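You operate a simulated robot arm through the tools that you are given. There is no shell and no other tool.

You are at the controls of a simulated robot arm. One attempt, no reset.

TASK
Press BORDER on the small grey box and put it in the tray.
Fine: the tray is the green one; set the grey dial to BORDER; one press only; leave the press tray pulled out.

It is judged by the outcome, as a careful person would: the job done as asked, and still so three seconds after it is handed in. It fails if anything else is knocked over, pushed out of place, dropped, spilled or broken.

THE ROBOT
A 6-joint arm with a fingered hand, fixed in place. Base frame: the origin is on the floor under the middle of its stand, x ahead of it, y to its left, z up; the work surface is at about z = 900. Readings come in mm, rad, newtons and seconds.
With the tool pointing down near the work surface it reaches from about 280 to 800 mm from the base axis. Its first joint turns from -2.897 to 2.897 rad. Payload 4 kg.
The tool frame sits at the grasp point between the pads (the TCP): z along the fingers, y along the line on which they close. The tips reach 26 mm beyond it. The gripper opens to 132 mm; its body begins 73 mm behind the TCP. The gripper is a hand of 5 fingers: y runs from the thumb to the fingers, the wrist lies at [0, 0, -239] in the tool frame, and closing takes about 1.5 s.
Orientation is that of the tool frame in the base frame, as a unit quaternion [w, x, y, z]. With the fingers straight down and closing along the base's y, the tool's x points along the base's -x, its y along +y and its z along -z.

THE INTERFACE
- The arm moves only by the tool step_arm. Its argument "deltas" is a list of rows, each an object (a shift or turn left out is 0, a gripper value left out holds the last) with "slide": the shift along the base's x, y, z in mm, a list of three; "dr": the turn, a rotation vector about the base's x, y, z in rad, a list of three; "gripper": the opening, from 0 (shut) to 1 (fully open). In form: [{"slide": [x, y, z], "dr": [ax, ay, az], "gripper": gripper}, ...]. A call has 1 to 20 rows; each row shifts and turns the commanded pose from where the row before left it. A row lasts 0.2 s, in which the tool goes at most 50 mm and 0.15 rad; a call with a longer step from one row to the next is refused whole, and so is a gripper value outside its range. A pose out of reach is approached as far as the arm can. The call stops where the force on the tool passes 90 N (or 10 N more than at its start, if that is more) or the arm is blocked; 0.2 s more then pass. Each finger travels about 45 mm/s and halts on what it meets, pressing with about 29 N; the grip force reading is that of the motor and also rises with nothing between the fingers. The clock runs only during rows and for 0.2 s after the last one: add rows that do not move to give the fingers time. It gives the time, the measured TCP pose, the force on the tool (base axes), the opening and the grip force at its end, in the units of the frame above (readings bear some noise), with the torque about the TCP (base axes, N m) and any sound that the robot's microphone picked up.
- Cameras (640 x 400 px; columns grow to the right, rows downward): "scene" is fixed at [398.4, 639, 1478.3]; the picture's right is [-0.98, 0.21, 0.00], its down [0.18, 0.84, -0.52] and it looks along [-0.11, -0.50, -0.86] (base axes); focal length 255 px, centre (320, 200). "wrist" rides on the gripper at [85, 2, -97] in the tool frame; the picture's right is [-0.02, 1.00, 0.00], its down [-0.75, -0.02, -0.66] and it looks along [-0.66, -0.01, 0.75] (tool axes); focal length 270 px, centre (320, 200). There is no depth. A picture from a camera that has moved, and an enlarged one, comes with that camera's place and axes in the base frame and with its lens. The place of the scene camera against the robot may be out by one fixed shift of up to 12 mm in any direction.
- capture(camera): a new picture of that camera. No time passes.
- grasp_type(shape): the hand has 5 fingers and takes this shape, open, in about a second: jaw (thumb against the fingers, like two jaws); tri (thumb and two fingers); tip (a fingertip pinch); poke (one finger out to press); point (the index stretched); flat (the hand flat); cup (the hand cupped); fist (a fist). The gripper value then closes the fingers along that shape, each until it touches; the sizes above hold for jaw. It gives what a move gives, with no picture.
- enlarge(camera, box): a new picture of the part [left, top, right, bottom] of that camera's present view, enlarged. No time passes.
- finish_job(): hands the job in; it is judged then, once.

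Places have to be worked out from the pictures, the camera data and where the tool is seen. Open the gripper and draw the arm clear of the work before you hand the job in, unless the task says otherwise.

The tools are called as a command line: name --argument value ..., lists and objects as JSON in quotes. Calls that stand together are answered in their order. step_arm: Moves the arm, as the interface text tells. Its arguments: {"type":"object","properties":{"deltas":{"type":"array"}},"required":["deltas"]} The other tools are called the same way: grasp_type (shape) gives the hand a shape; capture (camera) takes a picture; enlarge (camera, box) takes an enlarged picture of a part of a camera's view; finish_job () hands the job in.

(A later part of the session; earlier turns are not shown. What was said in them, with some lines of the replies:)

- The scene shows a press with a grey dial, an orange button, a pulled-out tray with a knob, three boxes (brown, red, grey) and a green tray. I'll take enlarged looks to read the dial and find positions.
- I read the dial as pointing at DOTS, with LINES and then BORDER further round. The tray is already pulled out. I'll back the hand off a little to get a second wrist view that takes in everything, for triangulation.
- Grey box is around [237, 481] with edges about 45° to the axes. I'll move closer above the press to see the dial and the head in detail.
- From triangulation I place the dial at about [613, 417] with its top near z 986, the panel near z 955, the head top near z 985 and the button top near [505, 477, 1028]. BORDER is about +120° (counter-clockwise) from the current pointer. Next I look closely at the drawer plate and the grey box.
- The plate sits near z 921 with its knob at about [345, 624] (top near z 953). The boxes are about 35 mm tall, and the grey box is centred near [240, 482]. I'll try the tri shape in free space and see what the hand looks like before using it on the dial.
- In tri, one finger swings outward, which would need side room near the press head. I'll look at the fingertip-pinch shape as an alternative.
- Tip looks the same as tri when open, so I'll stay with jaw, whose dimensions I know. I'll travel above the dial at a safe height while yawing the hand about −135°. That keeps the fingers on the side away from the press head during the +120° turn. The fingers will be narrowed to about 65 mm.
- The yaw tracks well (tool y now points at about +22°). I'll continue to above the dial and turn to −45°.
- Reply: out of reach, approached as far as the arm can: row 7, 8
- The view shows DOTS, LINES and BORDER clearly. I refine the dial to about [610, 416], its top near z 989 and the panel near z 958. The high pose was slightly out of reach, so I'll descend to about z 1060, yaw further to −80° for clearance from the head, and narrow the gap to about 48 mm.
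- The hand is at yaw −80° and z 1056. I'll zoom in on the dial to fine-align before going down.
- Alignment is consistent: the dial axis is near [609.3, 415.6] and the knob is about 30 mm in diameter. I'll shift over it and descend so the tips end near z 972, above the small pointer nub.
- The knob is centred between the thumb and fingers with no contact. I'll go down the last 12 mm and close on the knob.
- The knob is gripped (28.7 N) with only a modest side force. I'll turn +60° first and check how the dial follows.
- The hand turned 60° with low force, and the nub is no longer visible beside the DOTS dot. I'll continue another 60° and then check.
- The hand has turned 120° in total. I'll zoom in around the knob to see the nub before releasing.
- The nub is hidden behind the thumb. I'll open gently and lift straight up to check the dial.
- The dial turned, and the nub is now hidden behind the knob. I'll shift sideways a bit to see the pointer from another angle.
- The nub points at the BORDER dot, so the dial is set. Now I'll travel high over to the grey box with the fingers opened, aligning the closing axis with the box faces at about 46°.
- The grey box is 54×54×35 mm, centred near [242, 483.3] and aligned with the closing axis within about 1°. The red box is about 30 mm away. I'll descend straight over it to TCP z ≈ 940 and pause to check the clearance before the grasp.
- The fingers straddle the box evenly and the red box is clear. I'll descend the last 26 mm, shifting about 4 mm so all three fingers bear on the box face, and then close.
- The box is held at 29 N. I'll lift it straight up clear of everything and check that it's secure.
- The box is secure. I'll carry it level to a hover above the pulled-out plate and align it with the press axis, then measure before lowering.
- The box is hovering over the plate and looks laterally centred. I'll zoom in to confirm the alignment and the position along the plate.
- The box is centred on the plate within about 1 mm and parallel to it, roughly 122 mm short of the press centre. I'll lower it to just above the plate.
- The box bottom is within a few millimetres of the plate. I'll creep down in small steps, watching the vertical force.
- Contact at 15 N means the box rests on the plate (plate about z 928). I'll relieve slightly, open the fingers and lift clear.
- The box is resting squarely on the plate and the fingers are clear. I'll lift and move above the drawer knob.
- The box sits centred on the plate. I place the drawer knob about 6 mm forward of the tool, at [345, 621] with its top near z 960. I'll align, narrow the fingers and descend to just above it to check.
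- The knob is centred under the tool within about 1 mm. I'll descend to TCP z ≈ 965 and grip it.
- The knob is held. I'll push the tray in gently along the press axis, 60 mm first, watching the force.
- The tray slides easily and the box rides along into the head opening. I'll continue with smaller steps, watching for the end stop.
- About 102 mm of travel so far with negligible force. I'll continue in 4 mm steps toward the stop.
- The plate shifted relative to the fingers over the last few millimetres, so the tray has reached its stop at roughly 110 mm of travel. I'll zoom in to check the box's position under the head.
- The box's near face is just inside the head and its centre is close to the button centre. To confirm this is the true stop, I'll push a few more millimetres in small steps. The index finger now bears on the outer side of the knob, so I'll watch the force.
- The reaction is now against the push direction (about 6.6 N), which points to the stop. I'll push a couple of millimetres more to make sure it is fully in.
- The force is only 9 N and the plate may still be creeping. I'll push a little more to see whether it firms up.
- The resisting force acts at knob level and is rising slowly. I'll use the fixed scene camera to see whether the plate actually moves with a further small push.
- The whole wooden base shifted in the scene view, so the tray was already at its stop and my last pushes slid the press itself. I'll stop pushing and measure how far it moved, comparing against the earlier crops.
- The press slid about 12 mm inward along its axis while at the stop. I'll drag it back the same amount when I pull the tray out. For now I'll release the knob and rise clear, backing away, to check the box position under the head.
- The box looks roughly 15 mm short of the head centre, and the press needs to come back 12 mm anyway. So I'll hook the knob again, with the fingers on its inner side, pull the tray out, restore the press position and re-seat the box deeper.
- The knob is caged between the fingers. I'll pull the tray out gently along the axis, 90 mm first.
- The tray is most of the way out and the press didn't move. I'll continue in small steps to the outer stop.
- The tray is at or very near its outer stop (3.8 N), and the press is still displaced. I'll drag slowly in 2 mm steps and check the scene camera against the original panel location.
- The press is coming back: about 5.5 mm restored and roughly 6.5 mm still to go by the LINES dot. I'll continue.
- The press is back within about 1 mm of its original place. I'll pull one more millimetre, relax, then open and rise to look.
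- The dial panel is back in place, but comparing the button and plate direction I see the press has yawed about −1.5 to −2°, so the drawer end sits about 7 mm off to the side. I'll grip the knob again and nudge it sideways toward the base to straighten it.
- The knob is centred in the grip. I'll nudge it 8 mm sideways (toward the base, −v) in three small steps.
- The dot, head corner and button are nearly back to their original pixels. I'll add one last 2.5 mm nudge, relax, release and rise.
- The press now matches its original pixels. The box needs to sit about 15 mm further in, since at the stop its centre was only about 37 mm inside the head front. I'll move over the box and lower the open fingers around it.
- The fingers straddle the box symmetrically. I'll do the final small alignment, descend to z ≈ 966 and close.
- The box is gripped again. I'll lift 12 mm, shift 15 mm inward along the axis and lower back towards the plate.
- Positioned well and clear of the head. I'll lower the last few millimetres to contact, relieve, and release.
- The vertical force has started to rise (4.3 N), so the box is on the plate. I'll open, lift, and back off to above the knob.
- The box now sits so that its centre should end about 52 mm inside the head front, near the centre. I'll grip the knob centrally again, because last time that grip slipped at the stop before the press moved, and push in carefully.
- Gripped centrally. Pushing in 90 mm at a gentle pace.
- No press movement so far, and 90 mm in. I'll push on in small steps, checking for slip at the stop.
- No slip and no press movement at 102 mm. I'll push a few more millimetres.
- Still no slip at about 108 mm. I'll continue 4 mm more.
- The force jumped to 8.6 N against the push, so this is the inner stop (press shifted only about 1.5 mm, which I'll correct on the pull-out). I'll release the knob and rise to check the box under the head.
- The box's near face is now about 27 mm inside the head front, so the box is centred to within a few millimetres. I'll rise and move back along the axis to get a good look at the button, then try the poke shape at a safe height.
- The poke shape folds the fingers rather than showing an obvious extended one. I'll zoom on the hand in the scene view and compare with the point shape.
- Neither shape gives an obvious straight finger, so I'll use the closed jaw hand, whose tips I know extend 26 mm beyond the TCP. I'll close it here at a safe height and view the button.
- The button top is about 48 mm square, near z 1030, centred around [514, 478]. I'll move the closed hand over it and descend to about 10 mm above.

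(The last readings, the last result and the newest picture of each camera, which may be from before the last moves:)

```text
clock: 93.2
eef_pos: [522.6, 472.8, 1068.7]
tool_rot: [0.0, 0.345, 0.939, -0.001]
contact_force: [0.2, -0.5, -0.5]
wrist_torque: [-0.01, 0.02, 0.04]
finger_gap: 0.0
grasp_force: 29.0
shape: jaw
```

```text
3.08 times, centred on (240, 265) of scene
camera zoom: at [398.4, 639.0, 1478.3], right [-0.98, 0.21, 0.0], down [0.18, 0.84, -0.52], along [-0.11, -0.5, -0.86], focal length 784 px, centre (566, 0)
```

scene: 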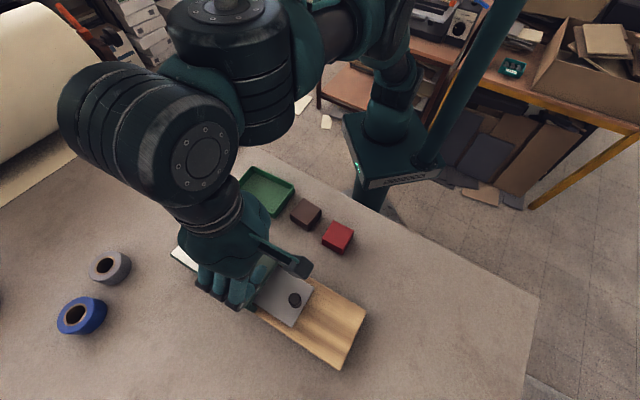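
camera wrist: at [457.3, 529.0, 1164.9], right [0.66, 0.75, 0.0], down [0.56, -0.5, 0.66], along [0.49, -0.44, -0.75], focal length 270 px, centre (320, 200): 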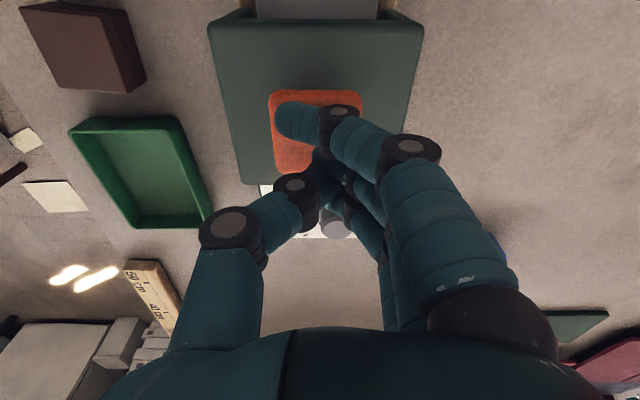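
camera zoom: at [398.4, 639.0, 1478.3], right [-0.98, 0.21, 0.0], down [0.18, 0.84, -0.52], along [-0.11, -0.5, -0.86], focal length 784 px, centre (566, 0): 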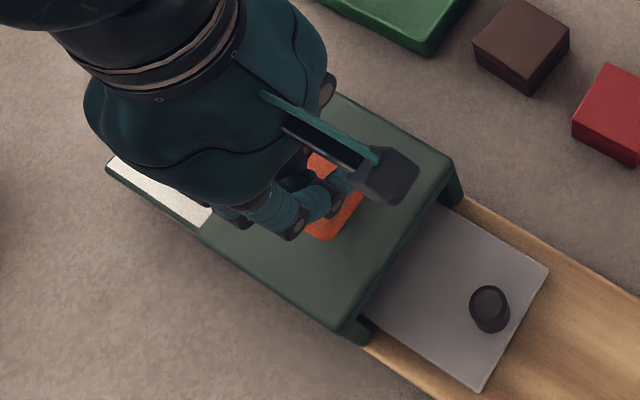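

The button is right under the fingertips. I'll shift 5 mm to centre the contact and start creeping down, checking force and sound.

step_arm --deltas '[{"slide": [-3.8, 3.2, 0]}, {"slide": [0, 0, -3]}, {"slide": [0, 0, -3]}, {"slide": [0, 0, -2]}, {"slide": [0, 0, 0]}]'

```text
clock: 94.4
eef_pos: [515.4, 475.5, 1060.6]
tool_rot: [-0.001, 0.344, 0.939, 0.001]
contact_force: [-0.1, -0.6, -0.2]
wrist_torque: [-0.03, 0.0, 0.0]
finger_gap: 0.2
grasp_force: 28.2
shape: jaw
```

No contact yet at TCP z 1060. I'll continue down in 2 mm steps.

step_arm --deltas '[{"slide": [0, 0, -2]}, {"slide": [0, 0, -2]}, {"slide": [0, 0, -2]}, {"slide": [0, 0, 0]}]'

```text
clock: 95.4
eef_pos: [516.3, 475.7, 1054.1]
tool_rot: [0.0, 0.345, 0.939, 0.0]
contact_force: [0.4, 0.6, 5.6]
wrist_torque: [0.03, 0.03, -0.01]
finger_gap: 0.1
grasp_force: 28.2
shape: jaw
```

Contact has begun (5.6 N). I'll continue the single stroke downward.

step_arm --deltas '[{"slide": [0, 0, -2]}, {"slide": [0, 0, -2]}, {"slide": [0, 0, -2]}, {"slide": [0, 0, 0]}]'

```text
clock: 96.4
eef_pos: [516.2, 476.9, 1050.2]
tool_rot: [0.0, 0.344, 0.939, 0.0]
contact_force: [1.7, -1.3, 7.4]
wrist_torque: [-0.04, -0.01, 0.0]
finger_gap: 0.0
grasp_force: 28.8
shape: jaw
```

The button is moving against about 7 N. Continuing down.

step_arm --deltas '[{"slide": [0, 0, -2]}, {"slide": [0, 0, -2]}, {"slide": [0, 0, -2]}, {"slide": [0, 0, 0]}]'

enlarge --camera "wrist" --box '[220, 60, 420, 260]'

```text
clock: 97.4
eef_pos: [517.3, 476.4, 1045.7]
tool_rot: [0.001, 0.345, 0.939, 0.003]
contact_force: [10.1, 1.1, 28.7]
wrist_torque: [0.06, -0.31, 0.0]
finger_gap: 0.0
grasp_force: 28.6
shape: jaw
heard: click
```

```text
2.00 times, centred on (320, 160) of wrist
camera zoom: at [452.3, 531.4, 1141.3], right [0.66, 0.75, 0.0], down [0.56, -0.5, 0.66], along [0.5, -0.43, -0.75], focal length 541 px, centre (320, 280)
```

zoom: 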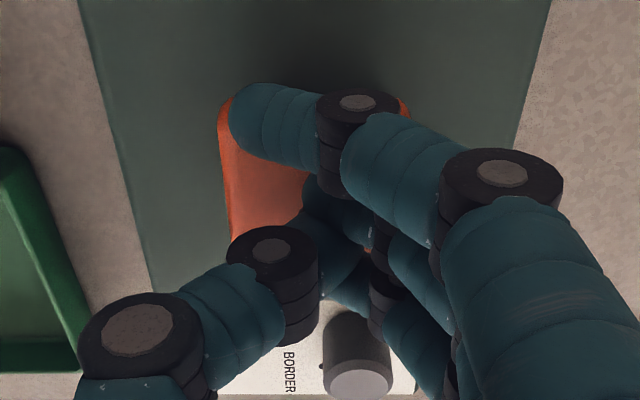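

I heard the click, so the press is done. I'll lift straight up without pressing again.

step_arm --deltas '[{"slide": [0, 0, 15]}, {"slide": [0, 0, 25]}, {"slide": [0, 0, 40]}, {"slide": [0, 0, 0]}]'

capture --camera "scene"

capture --camera "wrist"

```text
clock: 98.4
eef_pos: [517.8, 475.5, 1123.1]
tool_rot: [0.0, 0.345, 0.939, 0.0]
contact_force: [0.1, 0.6, 0.2]
wrist_torque: [-0.02, 0.0, 0.03]
finger_gap: 0.1
grasp_force: 29.2
shape: jaw
```

```text
taken
```

scene: 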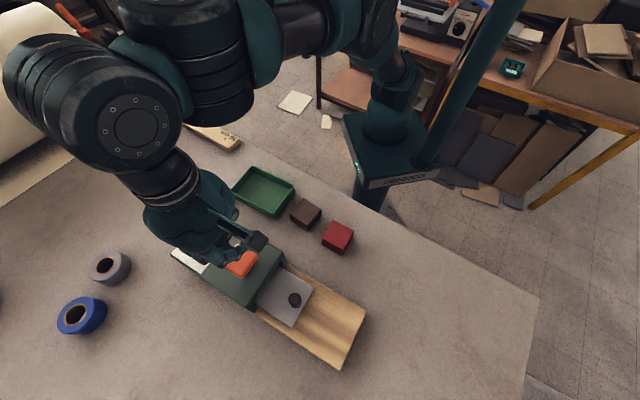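

```text
taken
camera wrist: at [452.8, 531.1, 1218.1], right [0.66, 0.75, 0.0], down [0.56, -0.5, 0.66], along [0.49, -0.44, -0.75], focal length 270 px, centre (320, 200)
```

wrist: 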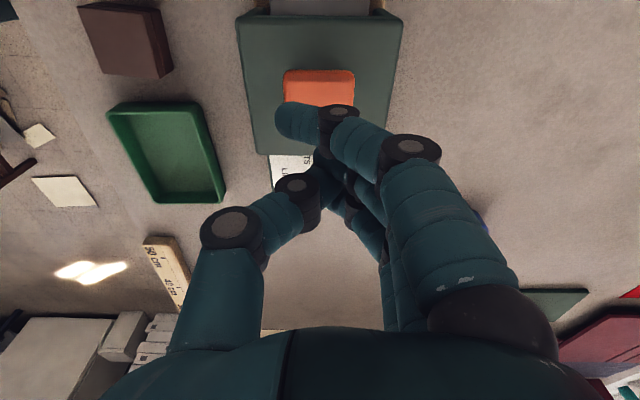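

Now I return to the knob to pull the tray out: moving back above it and opening the fingers.

step_arm --deltas '[{"slide": [-27.8, 24.9, 0], "gripper": 0.5}, {"slide": [-27.8, 24.9, 0]}, {"slide": [-27.8, 24.9, 0]}, {"slide": [0, 0, -45]}, {"slide": [0, 0, 0]}, {"slide": [0, 0, 0]}]'

capture --camera "wrist"

enlarge --camera "wrist" --box '[230, 30, 410, 210]'

```text
clock: 99.8
eef_pos: [432.2, 550.6, 1076.5]
tool_rot: [0.0, 0.344, 0.939, -0.001]
contact_force: [-0.5, 0.1, -0.8]
wrist_torque: [0.0, -0.02, -0.01]
finger_gap: 65.4
grasp_force: 0.2
shape: jaw
```

```text
taken
camera wrist: at [368.5, 605.7, 1172.4], right [0.66, 0.75, 0.0], down [0.56, -0.5, 0.66], along [0.49, -0.44, -0.75], focal length 270 px, centre (320, 200)
```

wrist: 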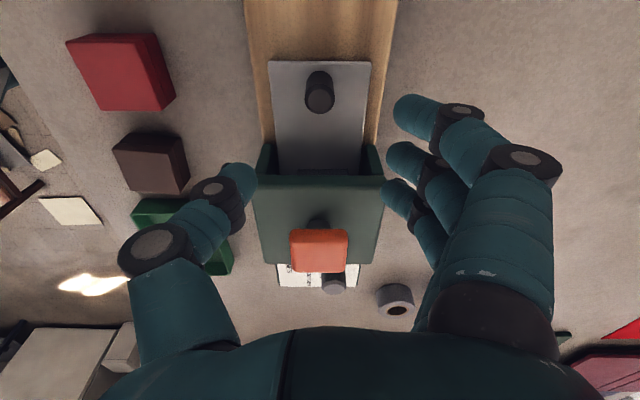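

```text
2.22 times, centred on (320, 120) of wrist
camera zoom: at [368.5, 605.7, 1172.4], right [0.66, 0.75, 0.0], down [0.56, -0.5, 0.66], along [0.49, -0.44, -0.75], focal length 601 px, centre (320, 378)
```

zoom: 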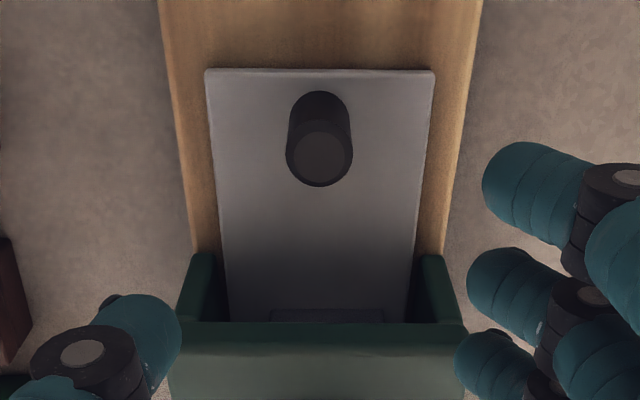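

The knob is at about 4 mm along the tool. I'll shift so the fingers close on its inner side, descend and grip it.

step_arm --deltas '[{"slide": [5.2, -3.0, 0]}, {"slide": [0, 0, -40]}, {"slide": [0, 0, -40]}, {"slide": [0, 0, -30]}, {"slide": [0, 0, 0]}, {"gripper": 0.0}, {"slide": [0, 0, 0]}, {"slide": [0, 0, 0]}, {"slide": [0, 0, 0]}, {"slide": [0, 0, 0]}, {"slide": [0, 0, 0]}, {"slide": [0, 0, 0]}]'

enlarge --camera "wrist" --box '[220, 80, 420, 340]'

enlarge --camera "scene" --box '[160, 200, 280, 275]'

```text
clock: 102.4
eef_pos: [438.1, 546.8, 967.8]
tool_rot: [-0.001, 0.344, 0.939, 0.001]
contact_force: [-3.5, -4.6, 0.1]
wrist_torque: [0.01, -0.01, -0.04]
finger_gap: 1.9
grasp_force: 28.6
shape: jaw
```

```text
1.54 times, centred on (320, 210) of wrist
camera zoom: at [373.7, 602.8, 1063.3], right [0.66, 0.75, 0.0], down [0.56, -0.5, 0.66], along [0.49, -0.44, -0.75], focal length 416 px, centre (320, 185)
```

zoom: 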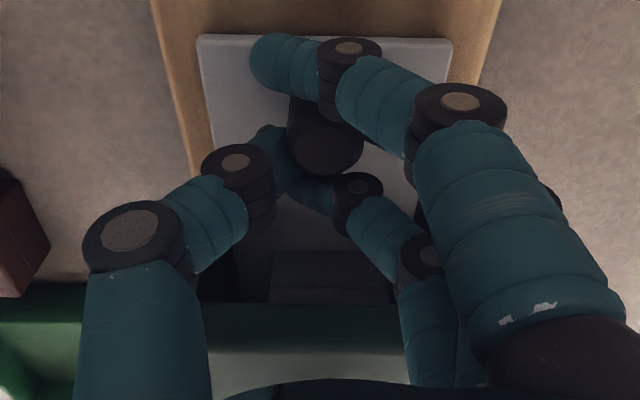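

```text
5.33 times, centred on (220, 238) of scene
camera zoom: at [398.4, 639.0, 1478.3], right [-0.98, 0.21, 0.0], down [0.18, 0.84, -0.52], along [-0.11, -0.5, -0.86], focal length 1358 px, centre (853, 0)
```

zoom: 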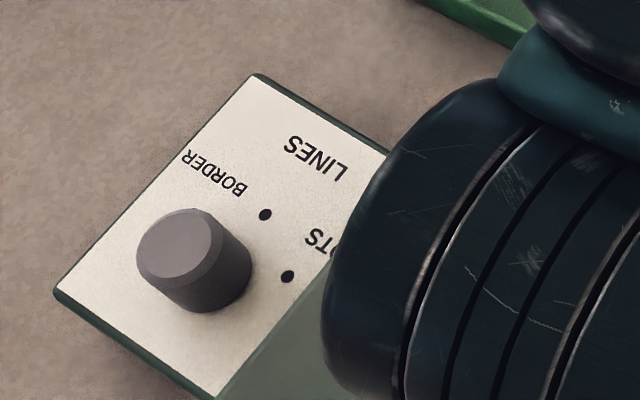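

The knob is caged. Pulling the tray out gently, 95 mm first.

step_arm --deltas '[{"slide": [-3.8, 3.25, 0]}, {"slide": [-7.6, 6.5, 0]}, {"slide": [-7.6, 6.5, 0]}, {"slide": [-7.6, 6.5, 0]}, {"slide": [-7.6, 6.5, 0]}, {"slide": [-7.6, 6.5, 0]}, {"slide": [-7.6, 6.5, 0]}, {"slide": [-7.6, 6.5, 0]}, {"slide": [-7.6, 6.5, 0]}, {"slide": [-7.6, 6.5, 0]}, {"slide": [-3.8, 3.25, 0]}, {"slide": [0, 0, 0]}]'

capture --camera "wrist"

enlarge --camera "scene" --box '[160, 160, 400, 370]'

```text
clock: 105.0
eef_pos: [362.5, 612.6, 967.9]
tool_rot: [-0.001, 0.344, 0.939, -0.001]
contact_force: [2.9, 2.5, -0.5]
wrist_torque: [0.17, -0.12, -0.06]
finger_gap: 0.3
grasp_force: 29.0
shape: jaw
```

```text
taken
camera wrist: at [298.0, 668.1, 1064.1], right [0.66, 0.75, 0.0], down [0.56, -0.5, 0.66], along [0.49, -0.44, -0.75], focal length 270 px, centre (320, 200)
```

wrist: 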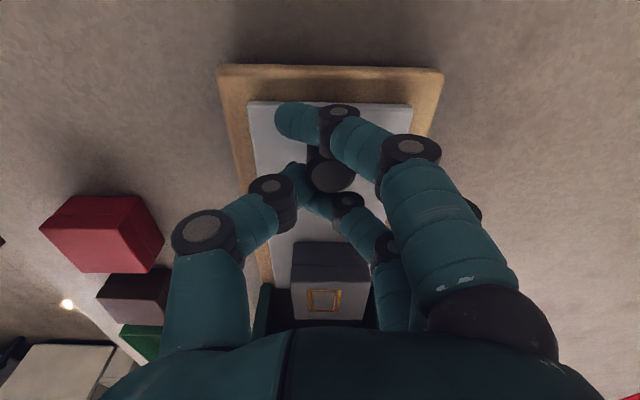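

```text
1.90 times, centred on (280, 265) of scene
camera zoom: at [398.4, 639.0, 1478.3], right [-0.98, 0.21, 0.0], down [0.18, 0.84, -0.52], along [-0.11, -0.5, -0.86], focal length 485 px, centre (396, 76)
```

zoom: 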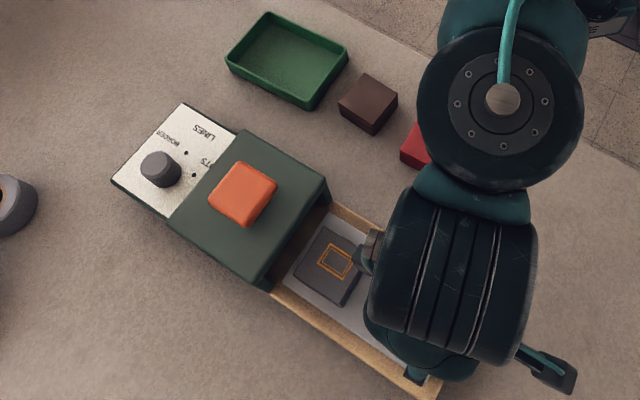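

The orange BORDER frame is clearly stamped on the box. I'll pull the tray the rest of the way out to its outer stop.

step_arm --deltas '[{"slide": [-2.3, 1.95, 0]}, {"slide": [-2.3, 1.95, 0]}, {"slide": [-1.53, 1.3, 0]}, {"slide": [0, 0, 0]}]'

enlarge --camera "scene" --box '[160, 200, 280, 275]'

enlarge --camera "wrist" --box '[190, 20, 450, 200]'

```text
clock: 106.0
eef_pos: [354.9, 617.4, 968.5]
tool_rot: [0.0, 0.344, 0.939, 0.0]
contact_force: [2.7, 2.3, -0.7]
wrist_torque: [0.22, -0.15, -0.04]
finger_gap: 0.5
grasp_force: 29.3
shape: jaw
```

```text
5.33 times, centred on (220, 238) of scene
camera zoom: at [398.4, 639.0, 1478.3], right [-0.98, 0.21, 0.0], down [0.18, 0.84, -0.52], along [-0.11, -0.5, -0.86], focal length 1358 px, centre (853, 0)
```

zoom: 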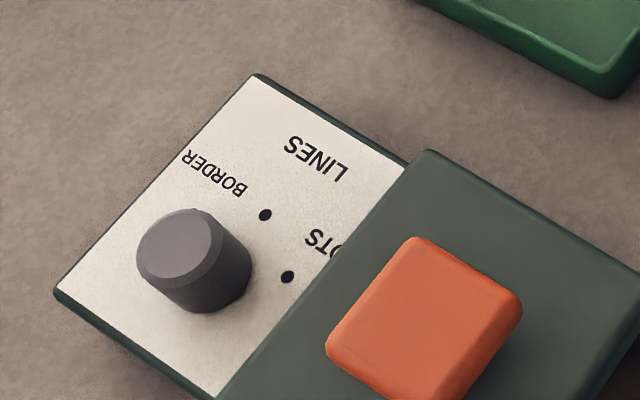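

```text
2.22 times, centred on (320, 110) of wrist
camera zoom: at [292.2, 673.0, 1064.0], right [0.66, 0.75, 0.0], down [0.56, -0.5, 0.66], along [0.49, -0.44, -0.75], focal length 601 px, centre (320, 400)
```

zoom: 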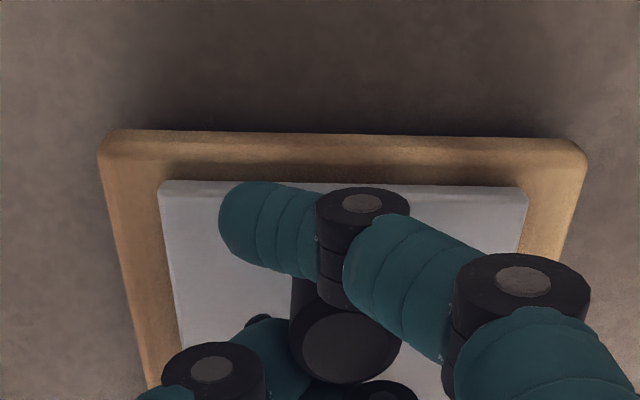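

The tray is about 2 mm from its outer stop, and the press has yawed slightly again (button a few pixels off). I'll pull the last bit and nudge the knob sideways as before to restore it.

step_arm --deltas '[{"slide": [-1.53, 1.3, 0]}, {"slide": [-0.8, 0.65, 0]}, {"slide": [-1.7, -2.05, 0]}, {"slide": [-1.7, -2.05, 0]}, {"slide": [-1.7, -2.05, 0]}, {"slide": [0, 0, 0]}]'

enlarge --camera "scene" --box '[160, 200, 280, 275]'

enlarge --camera "wrist" --box '[190, 20, 450, 200]'

```text
clock: 107.4
eef_pos: [348.6, 613.5, 968.8]
tool_rot: [0.001, 0.343, 0.939, -0.001]
contact_force: [2.7, -0.1, 0.6]
wrist_torque: [0.07, -0.1, 0.0]
finger_gap: 0.5
grasp_force: 28.9
shape: jaw
```

```text
5.33 times, centred on (220, 238) of scene
camera zoom: at [398.4, 639.0, 1478.3], right [-0.98, 0.21, 0.0], down [0.18, 0.84, -0.52], along [-0.11, -0.5, -0.86], focal length 1358 px, centre (853, 0)
```

zoom: 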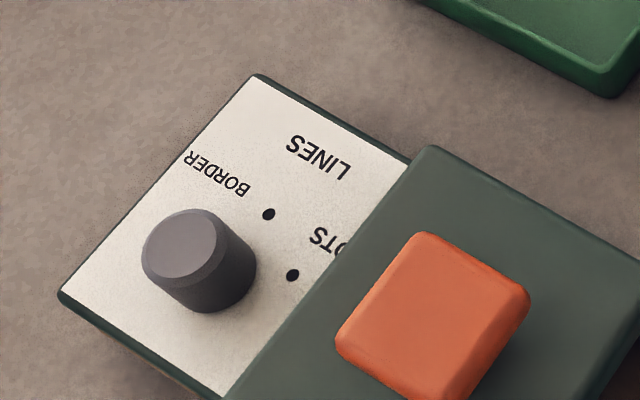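

```text
2.22 times, centred on (320, 110) of wrist
camera zoom: at [284.3, 669.4, 1064.4], right [0.66, 0.75, 0.0], down [0.56, -0.5, 0.66], along [0.49, -0.44, -0.75], focal length 601 px, centre (320, 400)
```

zoom: 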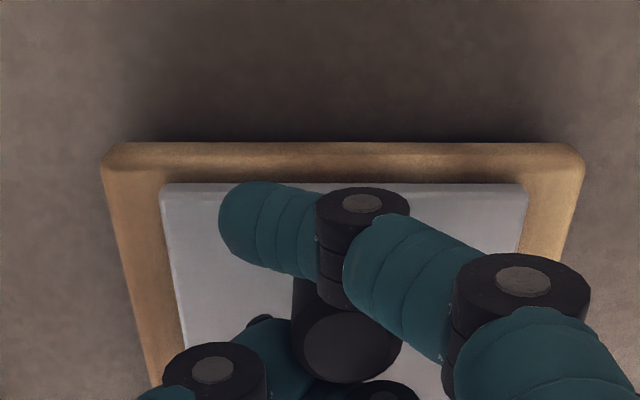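

The press is almost exactly back. I'll add a final 2 mm nudge, relax, open the hand and rise.

step_arm --deltas '[{"slide": [-1.5, -1.8, 0]}, {"slide": [0, 0, 0]}, {"slide": [0.6, 0.7, 0]}, {"gripper": 0.5}, {"slide": [0, 0, 0]}, {"slide": [0, 0, 0]}, {"slide": [0, 0, 0]}, {"slide": [0, 0, 0]}, {"slide": [0, 0, 0]}, {"slide": [0, 0, 30]}, {"slide": [0, 0, 40]}, {"slide": [0, 0, 40]}, {"slide": [0, 0, 0]}]'

enlarge --camera "scene" --box '[160, 200, 280, 275]'

capture --camera "wrist"

enlarge --camera "wrist" --box '[230, 30, 410, 310]'

```text
clock: 110.2
eef_pos: [349.4, 612.3, 1077.1]
tool_rot: [0.0, 0.344, 0.939, 0.0]
contact_force: [-0.5, -0.4, 0.5]
wrist_torque: [-0.01, -0.01, -0.04]
finger_gap: 65.3
grasp_force: 0.2
shape: jaw
```

```text
5.33 times, centred on (220, 238) of scene
camera zoom: at [398.4, 639.0, 1478.3], right [-0.98, 0.21, 0.0], down [0.18, 0.84, -0.52], along [-0.11, -0.5, -0.86], focal length 1358 px, centre (853, 0)
```

zoom: 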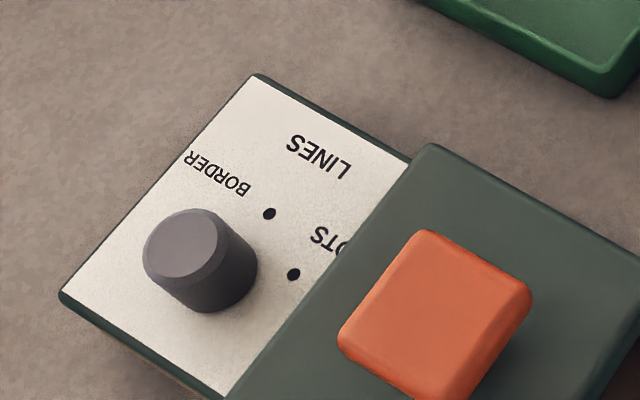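

```text
taken
camera wrist: at [284.5, 667.9, 1173.3], right [0.66, 0.75, 0.0], down [0.56, -0.5, 0.66], along [0.49, -0.44, -0.75], focal length 270 px, centre (320, 200)
```

wrist: 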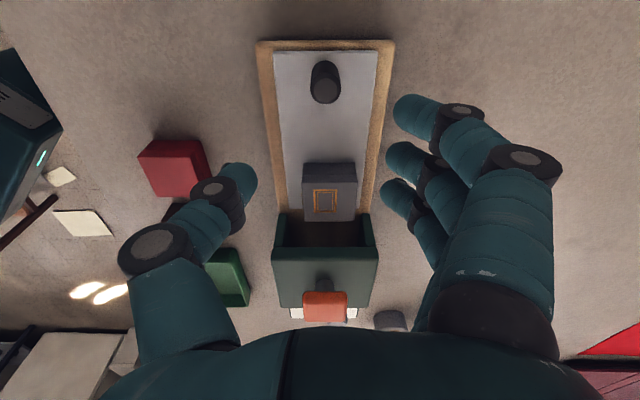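

```text
1.43 times, centred on (320, 170) of wrist
camera zoom: at [284.5, 667.9, 1173.3], right [0.66, 0.75, 0.0], down [0.56, -0.5, 0.66], along [0.49, -0.44, -0.75], focal length 386 px, centre (320, 243)
```

zoom: 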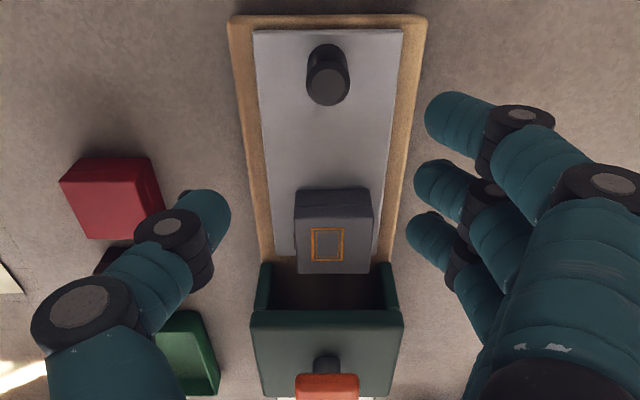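

The press is restored and the stamped box is on the plate. I'll move over the box with the fingers open and descend partway.

step_arm --deltas '[{"slide": [29.7, -21.0, 0], "gripper": 0.72}, {"slide": [29.7, -21.0, 0]}, {"slide": [29.7, -21.0, 0]}, {"slide": [0, 0, -40]}, {"slide": [0, 0, -40]}, {"slide": [0, 0, 0]}]'

capture --camera "wrist"

```text
clock: 111.6
eef_pos: [436.3, 549.0, 998.0]
tool_rot: [0.0, 0.345, 0.939, -0.001]
contact_force: [0.4, 0.7, -0.1]
wrist_torque: [0.02, 0.02, -0.03]
finger_gap: 94.6
grasp_force: 0.0
shape: jaw
```

```text
taken
camera wrist: at [372.1, 603.5, 1093.1], right [0.66, 0.75, 0.0], down [0.56, -0.5, 0.66], along [0.49, -0.44, -0.75], focal length 270 px, centre (320, 200)
```

wrist: 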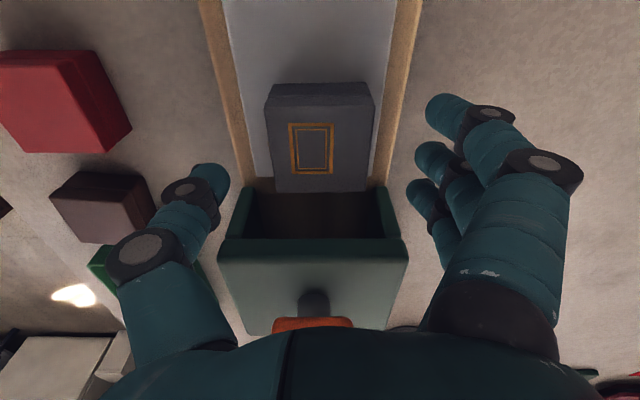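

Aligned within 2 mm. Final descent and grasp of the box.

step_arm --deltas '[{"slide": [-0.3, 2.0, -16]}, {"slide": [0, 0, -16]}, {"slide": [0, 0, 0]}, {"gripper": 0.0}, {"slide": [0, 0, 0]}, {"slide": [0, 0, 0]}, {"slide": [0, 0, 0]}, {"slide": [0, 0, 0]}, {"slide": [0, 0, 0]}, {"slide": [0, 0, 0]}, {"slide": [0, 0, 0]}]'

step_arm --deltas '[{"slide": [0, 0, 15]}, {"slide": [0, 0, 25]}, {"slide": [0, 0, 40]}, {"slide": [0, 0, 40]}, {"slide": [0, 0, 0]}]'

capture --camera "wrist"

capture --camera "scene"

```text
clock: 114.0
eef_pos: [436.9, 549.9, 966.1]
tool_rot: [0.0, 0.344, 0.939, 0.0]
contact_force: [0.5, 0.1, 0.5]
wrist_torque: [0.04, 0.0, 0.0]
finger_gap: 41.7
grasp_force: 29.1
shape: jaw
```

```text
clock: 115.2
eef_pos: [438.3, 551.4, 1087.7]
tool_rot: [-0.001, 0.344, 0.939, 0.0]
contact_force: [-0.1, 0.6, -0.7]
wrist_torque: [0.01, 0.01, 0.0]
finger_gap: 41.3
grasp_force: 28.7
shape: jaw
```

```text
taken
camera wrist: at [374.1, 607.3, 1182.8], right [0.66, 0.75, 0.0], down [0.56, -0.5, 0.66], along [0.49, -0.44, -0.75], focal length 270 px, centre (320, 200)
```

wrist: 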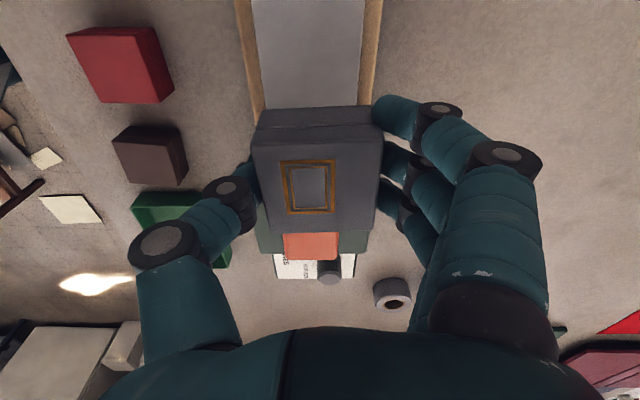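

```text
taken
```

scene: 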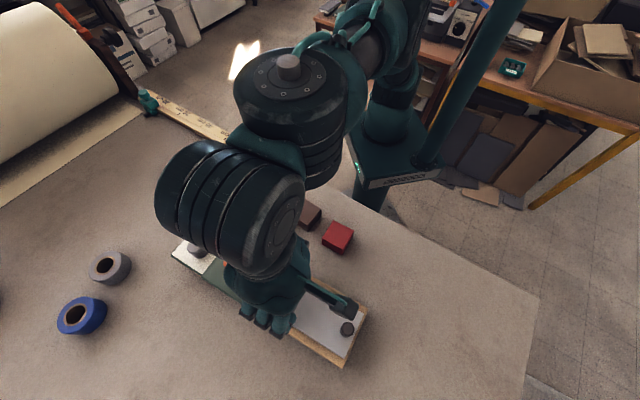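

The box is held securely. I'll carry it at z ≈ 1108 to above the green tray, turning the hand −90° so it closes along the tray's long side and leaves room for the fingers inside the walls.

step_arm --deltas '[{"slide": [0, 0, 20]}, {"slide": [2.2, -24.6, 0], "dr": [0, 0, -0.131]}, {"slide": [2.2, -24.6, 0], "dr": [0, 0, -0.131]}, {"slide": [2.2, -24.6, 0], "dr": [0, 0, -0.131]}, {"slide": [2.2, -24.6, 0], "dr": [0, 0, -0.131]}, {"slide": [2.2, -24.6, 0], "dr": [0, 0, -0.131]}, {"slide": [2.2, -24.6, 0], "dr": [0, 0, -0.131]}, {"slide": [2.2, -24.6, 0], "dr": [0, 0, -0.131]}, {"slide": [2.2, -24.6, 0], "dr": [0, 0, -0.131]}, {"slide": [2.2, -24.6, 0], "dr": [0, 0, -0.131]}, {"slide": [2.2, -24.6, 0], "dr": [0, 0, -0.131]}, {"slide": [2.2, -24.6, 0], "dr": [0, 0, -0.131]}, {"slide": [2.2, -24.6, 0], "dr": [0, 0, -0.131]}, {"slide": [0, 0, 0]}]'

capture --camera "wrist"

capture --camera "scene"

```text
clock: 118.2
eef_pos: [461.7, 256.6, 1107.7]
tool_rot: [0.001, 0.908, 0.419, 0.0]
contact_force: [0.5, -0.8, -0.4]
wrist_torque: [-0.01, 0.0, -0.03]
finger_gap: 41.2
grasp_force: 29.5
shape: jaw
```

```text
taken
camera wrist: at [517.4, 319.1, 1202.6], right [0.75, -0.66, 0.0], down [-0.5, -0.56, 0.66], along [-0.44, -0.49, -0.75], focal length 270 px, centre (320, 200)
```

wrist: 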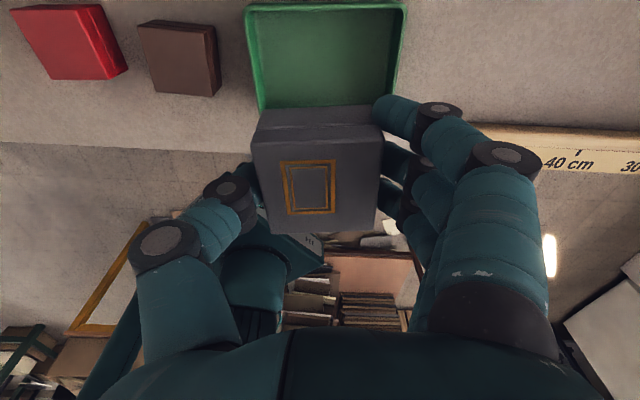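

```text
taken
```

scene: 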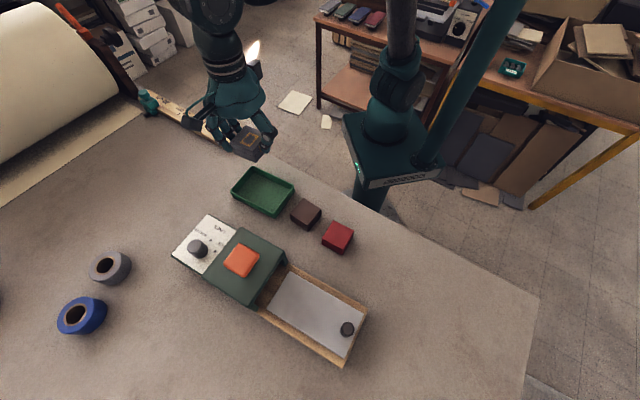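

The tray centre is about 11 mm and 8 mm off in the tool frame. I'll correct that and descend to an intermediate height for a closer check.

step_arm --deltas '[{"slide": [7.2, -2.2, 0]}, {"slide": [0, 0, -40]}, {"slide": [0, 0, -40]}, {"slide": [0, 0, -30]}, {"slide": [0, 0, 0]}]'

capture --camera "wrist"

enlarge --camera "scene" --box '[190, 130, 330, 230]'

```text
clock: 119.4
eef_pos: [468.9, 254.1, 997.2]
tool_rot: [0.0, 0.908, 0.42, -0.001]
contact_force: [0.6, 0.2, -0.6]
wrist_torque: [0.0, 0.01, -0.05]
finger_gap: 41.5
grasp_force: 28.8
shape: jaw
```

```text
taken
camera wrist: at [523.3, 316.4, 1092.0], right [0.75, -0.66, 0.0], down [-0.5, -0.56, 0.66], along [-0.44, -0.49, -0.75], focal length 270 px, centre (320, 200)
```

wrist: 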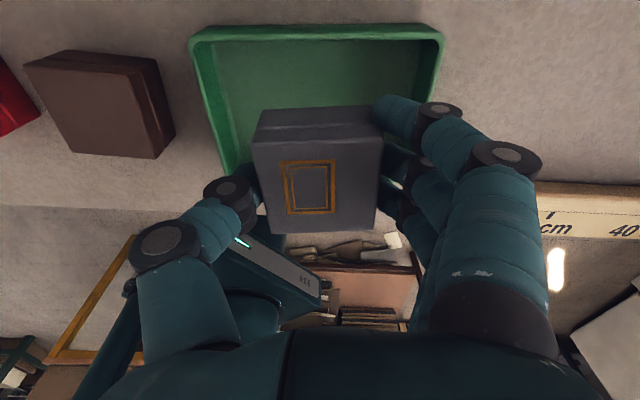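

```text
4.00 times, centred on (260, 180) of scene
camera zoom: at [398.4, 639.0, 1478.3], right [-0.98, 0.21, 0.0], down [0.18, 0.84, -0.52], along [-0.11, -0.5, -0.86], focal length 1019 px, centre (560, 280)
```

zoom: 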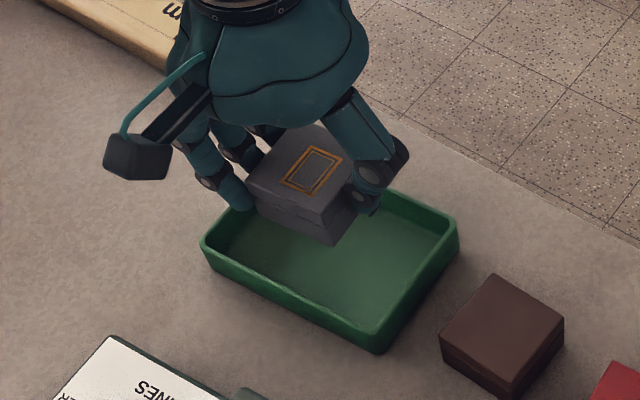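

I'll zoom in on the tray in the wrist view to check the walls against the fingers.

enlarge --camera "wrist" --box '[170, 0, 470, 200]'

```text
2.00 times, centred on (320, 100) of wrist
camera zoom: at [523.3, 316.4, 1092.0], right [0.75, -0.66, 0.0], down [-0.5, -0.56, 0.66], along [-0.44, -0.49, -0.75], focal length 541 px, centre (320, 400)
```

zoom: 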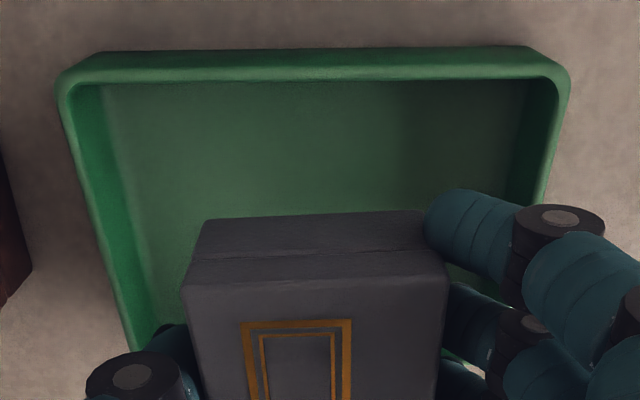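

The fingers and box will fit with about 9 mm clearance after a 3 mm shift toward the press. I'll apply it and lower to a few millimetres above the tray floor.

step_arm --deltas '[{"slide": [2.0, 2.3, 0]}, {"slide": [0, 0, -20]}, {"slide": [0, 0, -15]}, {"slide": [0, 0, -8]}, {"slide": [0, 0, 0]}]'

capture --camera "wrist"

enlarge --camera "scene" --box '[190, 130, 330, 230]'

```text
clock: 120.6
eef_pos: [470.9, 257.5, 952.4]
tool_rot: [0.0, 0.908, 0.419, -0.001]
contact_force: [-0.1, 0.1, -1.1]
wrist_torque: [-0.02, -0.01, 0.01]
finger_gap: 41.1
grasp_force: 29.3
shape: jaw
```

```text
taken
camera wrist: at [526.6, 319.2, 1049.1], right [0.75, -0.66, 0.0], down [-0.5, -0.56, 0.66], along [-0.44, -0.49, -0.75], focal length 270 px, centre (320, 200)
```

wrist: 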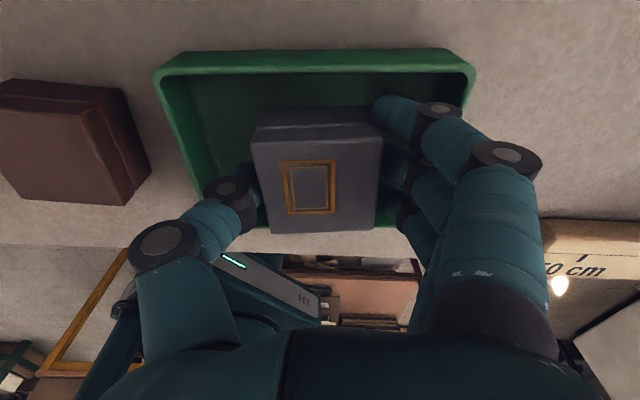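

```text
4.00 times, centred on (260, 180) of scene
camera zoom: at [398.4, 639.0, 1478.3], right [-0.98, 0.21, 0.0], down [0.18, 0.84, -0.52], along [-0.11, -0.5, -0.86], focal length 1019 px, centre (560, 280)
```

zoom: 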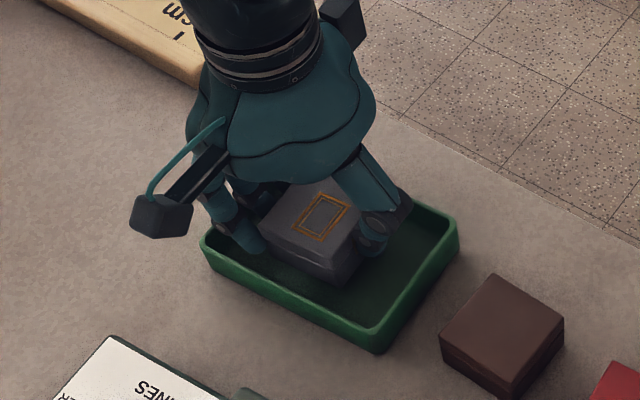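

The box is inside the walls. I'll creep down to the floor, watching the force.

step_arm --deltas '[{"slide": [0, 0, -3]}, {"slide": [0, 0, -2]}, {"slide": [0, 0, -1.5]}, {"slide": [0, 0, 0]}]'

```text
clock: 121.6
eef_pos: [472.7, 257.3, 946.4]
tool_rot: [0.0, 0.908, 0.42, 0.0]
contact_force: [-0.4, 0.5, -0.3]
wrist_torque: [-0.01, 0.03, -0.02]
finger_gap: 41.2
grasp_force: 28.6
shape: jaw
```

step_arm --deltas '[{"slide": [0, 0, -1.2]}, {"slide": [0, 0, -1.2]}, {"slide": [0, 0, 0]}]'

```text
clock: 122.4
eef_pos: [472.2, 255.6, 944.7]
tool_rot: [0.001, 0.908, 0.419, -0.001]
contact_force: [0.1, 0.1, -0.8]
wrist_torque: [0.0, 0.01, -0.02]
finger_gap: 41.3
grasp_force: 29.3
shape: jaw
```

No contact yet at z 944.7. Continuing in 1 mm steps.

step_arm --deltas '[{"slide": [0, 0, -1]}, {"slide": [0, 0, -1]}, {"slide": [0, 0, 0]}]'

```text
clock: 123.2
eef_pos: [471.3, 255.4, 942.0]
tool_rot: [0.001, 0.908, 0.419, 0.0]
contact_force: [-0.2, 0.0, -0.4]
wrist_torque: [-0.04, -0.05, -0.01]
finger_gap: 41.3
grasp_force: 29.1
shape: jaw
```

step_arm --deltas '[{"slide": [0, 0, -1]}, {"slide": [0, 0, 0]}]'

```text
clock: 123.8
eef_pos: [471.9, 255.6, 941.4]
tool_rot: [0.0, 0.908, 0.419, 0.001]
contact_force: [-0.2, -0.6, -1.2]
wrist_torque: [-0.03, 0.02, 0.02]
finger_gap: 41.4
grasp_force: 28.6
shape: jaw
```

Still free at z 941.4. One more millimetre at a time.

step_arm --deltas '[{"slide": [0, 0, -1]}, {"slide": [0, 0, 0]}]'

```text
clock: 124.4
eef_pos: [472.5, 256.8, 941.2]
tool_rot: [0.0, 0.908, 0.42, 0.0]
contact_force: [0.3, -0.1, 2.9]
wrist_torque: [-0.02, -0.08, 0.03]
finger_gap: 41.2
grasp_force: 29.1
shape: jaw
```

The force has turned positive (2.9 N), so the box rests on the tray floor. I'll open the fingers moderately to stay clear of the tray walls.

step_arm --deltas '[{"gripper": 0.48}, {"slide": [0, 0, 0]}, {"slide": [0, 0, 0]}, {"slide": [0, 0, 0]}, {"slide": [0, 0, 0]}]'

capture --camera "wrist"

enlarge --camera "scene" --box '[190, 130, 330, 230]'

```text
clock: 125.6
eef_pos: [471.7, 256.2, 940.7]
tool_rot: [0.0, 0.908, 0.419, -0.001]
contact_force: [0.5, 1.3, -0.3]
wrist_torque: [-0.03, 0.0, -0.01]
finger_gap: 62.6
grasp_force: 0.1
shape: jaw
```

```text
taken
camera wrist: at [527.5, 318.8, 1036.1], right [0.75, -0.66, 0.0], down [-0.5, -0.56, 0.66], along [-0.44, -0.49, -0.75], focal length 270 px, centre (320, 200)
```

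wrist: 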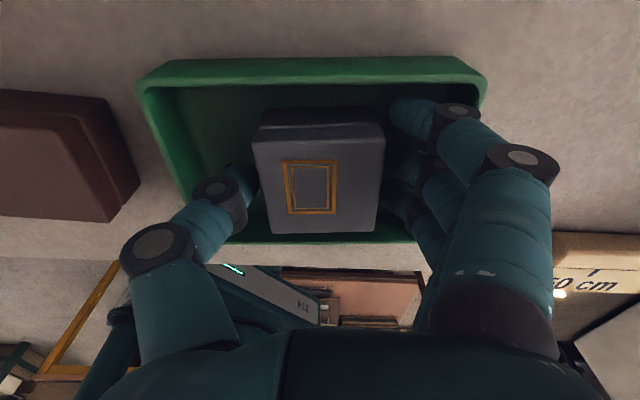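

```text
4.00 times, centred on (260, 180) of scene
camera zoom: at [398.4, 639.0, 1478.3], right [-0.98, 0.21, 0.0], down [0.18, 0.84, -0.52], along [-0.11, -0.5, -0.86], focal length 1019 px, centre (560, 280)
```

zoom: 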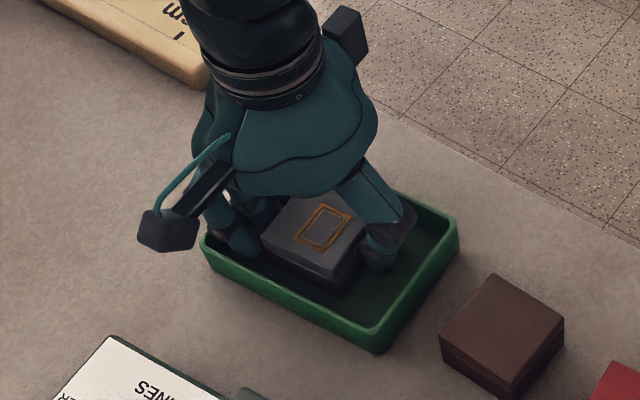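

The fingers are released with gaps on both sides, and the box sits flat in the tray. I'll lift straight up and then withdraw.

step_arm --deltas '[{"slide": [0, 0, 5]}, {"slide": [0, 0, 15]}, {"slide": [0, 0, 30]}, {"slide": [0, 0, 40]}, {"slide": [0, 0, 40]}, {"slide": [0, 0, 40]}, {"slide": [0, 0, 0]}]'

capture --camera "wrist"

capture --camera "scene"

```text
clock: 127.2
eef_pos: [473.3, 255.8, 1110.6]
tool_rot: [0.0, 0.908, 0.419, 0.0]
contact_force: [0.1, -0.1, 0.2]
wrist_torque: [0.01, 0.0, -0.01]
finger_gap: 62.4
grasp_force: 0.3
shape: jaw
```

```text
taken
camera wrist: at [529.0, 319.0, 1206.6], right [0.75, -0.66, 0.0], down [-0.5, -0.56, 0.66], along [-0.44, -0.49, -0.75], focal length 270 px, centre (320, 200)
```

wrist: 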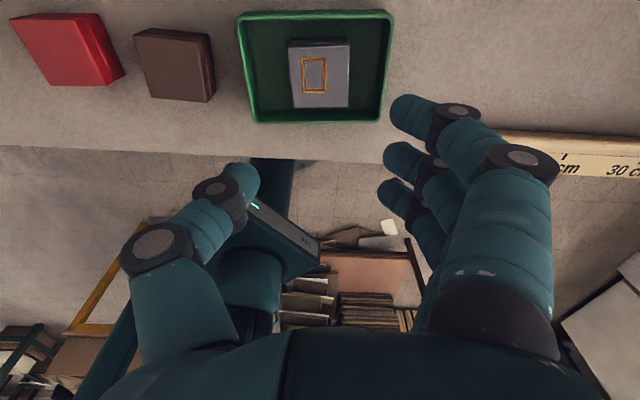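

```text
taken
```

scene: 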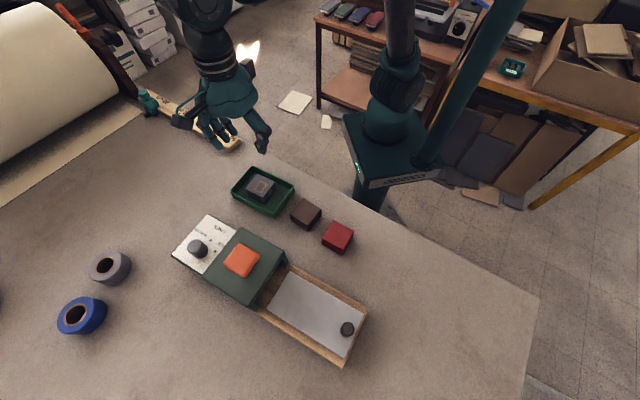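

The stamped box sits in the green tray and the press tray is out. I'll open the hand fully, draw the arm up and back clear of the work, and then check everything once more.

step_arm --deltas '[{"slide": [0, 0, 40], "gripper": 1.0}, {"slide": [-30, 5, 30]}, {"slide": [-35, 5, 25]}, {"slide": [-35, 5, 20]}, {"slide": [-35, 5, 10]}, {"slide": [0, 0, 0]}, {"slide": [0, 0, 0]}]'

enlarge --camera "scene" --box '[160, 160, 400, 370]'

enlarge --camera "scene" --box '[160, 200, 280, 275]'

capture --camera "wrist"

```text
clock: 128.8
eef_pos: [340.7, 277.0, 1235.8]
tool_rot: [0.0, 0.908, 0.42, -0.001]
contact_force: [0.8, -0.4, 0.8]
wrist_torque: [-0.02, -0.01, -0.06]
finger_gap: 132.0
grasp_force: 0.1
shape: jaw
```

```text
1.90 times, centred on (280, 265) of scene
camera zoom: at [398.4, 639.0, 1478.3], right [-0.98, 0.21, 0.0], down [0.18, 0.84, -0.52], along [-0.11, -0.5, -0.86], focal length 485 px, centre (396, 76)
```

zoom: 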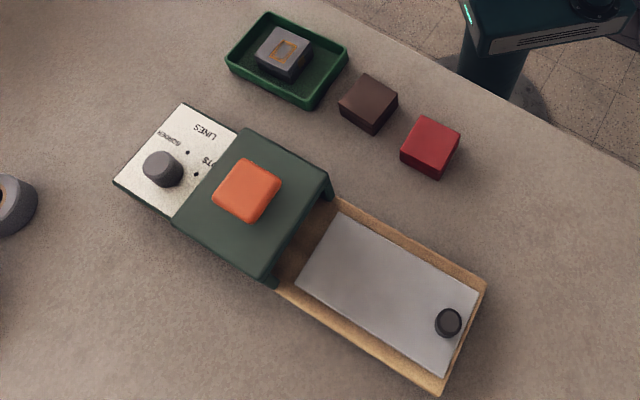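

```text
5.33 times, centred on (220, 238) of scene
camera zoom: at [398.4, 639.0, 1478.3], right [-0.98, 0.21, 0.0], down [0.18, 0.84, -0.52], along [-0.11, -0.5, -0.86], focal length 1358 px, centre (853, 0)
```

zoom: 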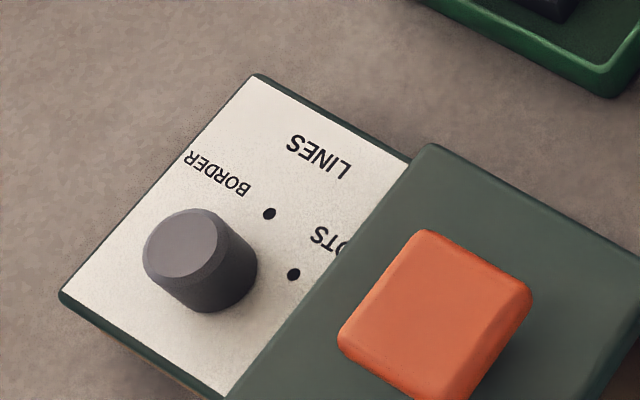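

```text
taken
camera wrist: at [395.2, 340.4, 1331.4], right [0.75, -0.66, 0.0], down [-0.5, -0.56, 0.66], along [-0.44, -0.49, -0.75], focal length 270 px, centre (320, 200)
```

wrist: 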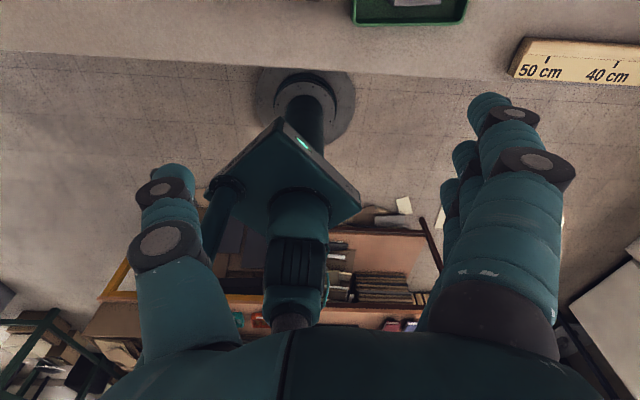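

Everything checks out. The stamped grey box is flat in the green tray and the dial is on BORDER. The press tray is pulled out, the press and the other boxes match their original pixels, and the arm is clear with the hand open. Handing the job in.

finish_job

```text
The job is handed in.
```

The grey box is stamped with BORDER and lying flat in the green tray. The dial is on BORDER, the button was pressed once (one click heard), and the press tray is left pulled out.

- **Press moved:** on the first push I kept pushing after the tray hit its inner stop and slid the whole press about 12 mm. It also turned by a degree or two. I dragged it back and straightened it; in the final scene picture it matches its starting place to within a few millimetres.
- **Box re-seated:** I pulled the tray out and set the box about 15 mm further in before pressing. On the first try it sat short of the centre of the press head.
- **Everything else:** the red and brown boxes, the green tray and the rest of the table look unchanged in the final picture. The arm is clear, with the hand open.
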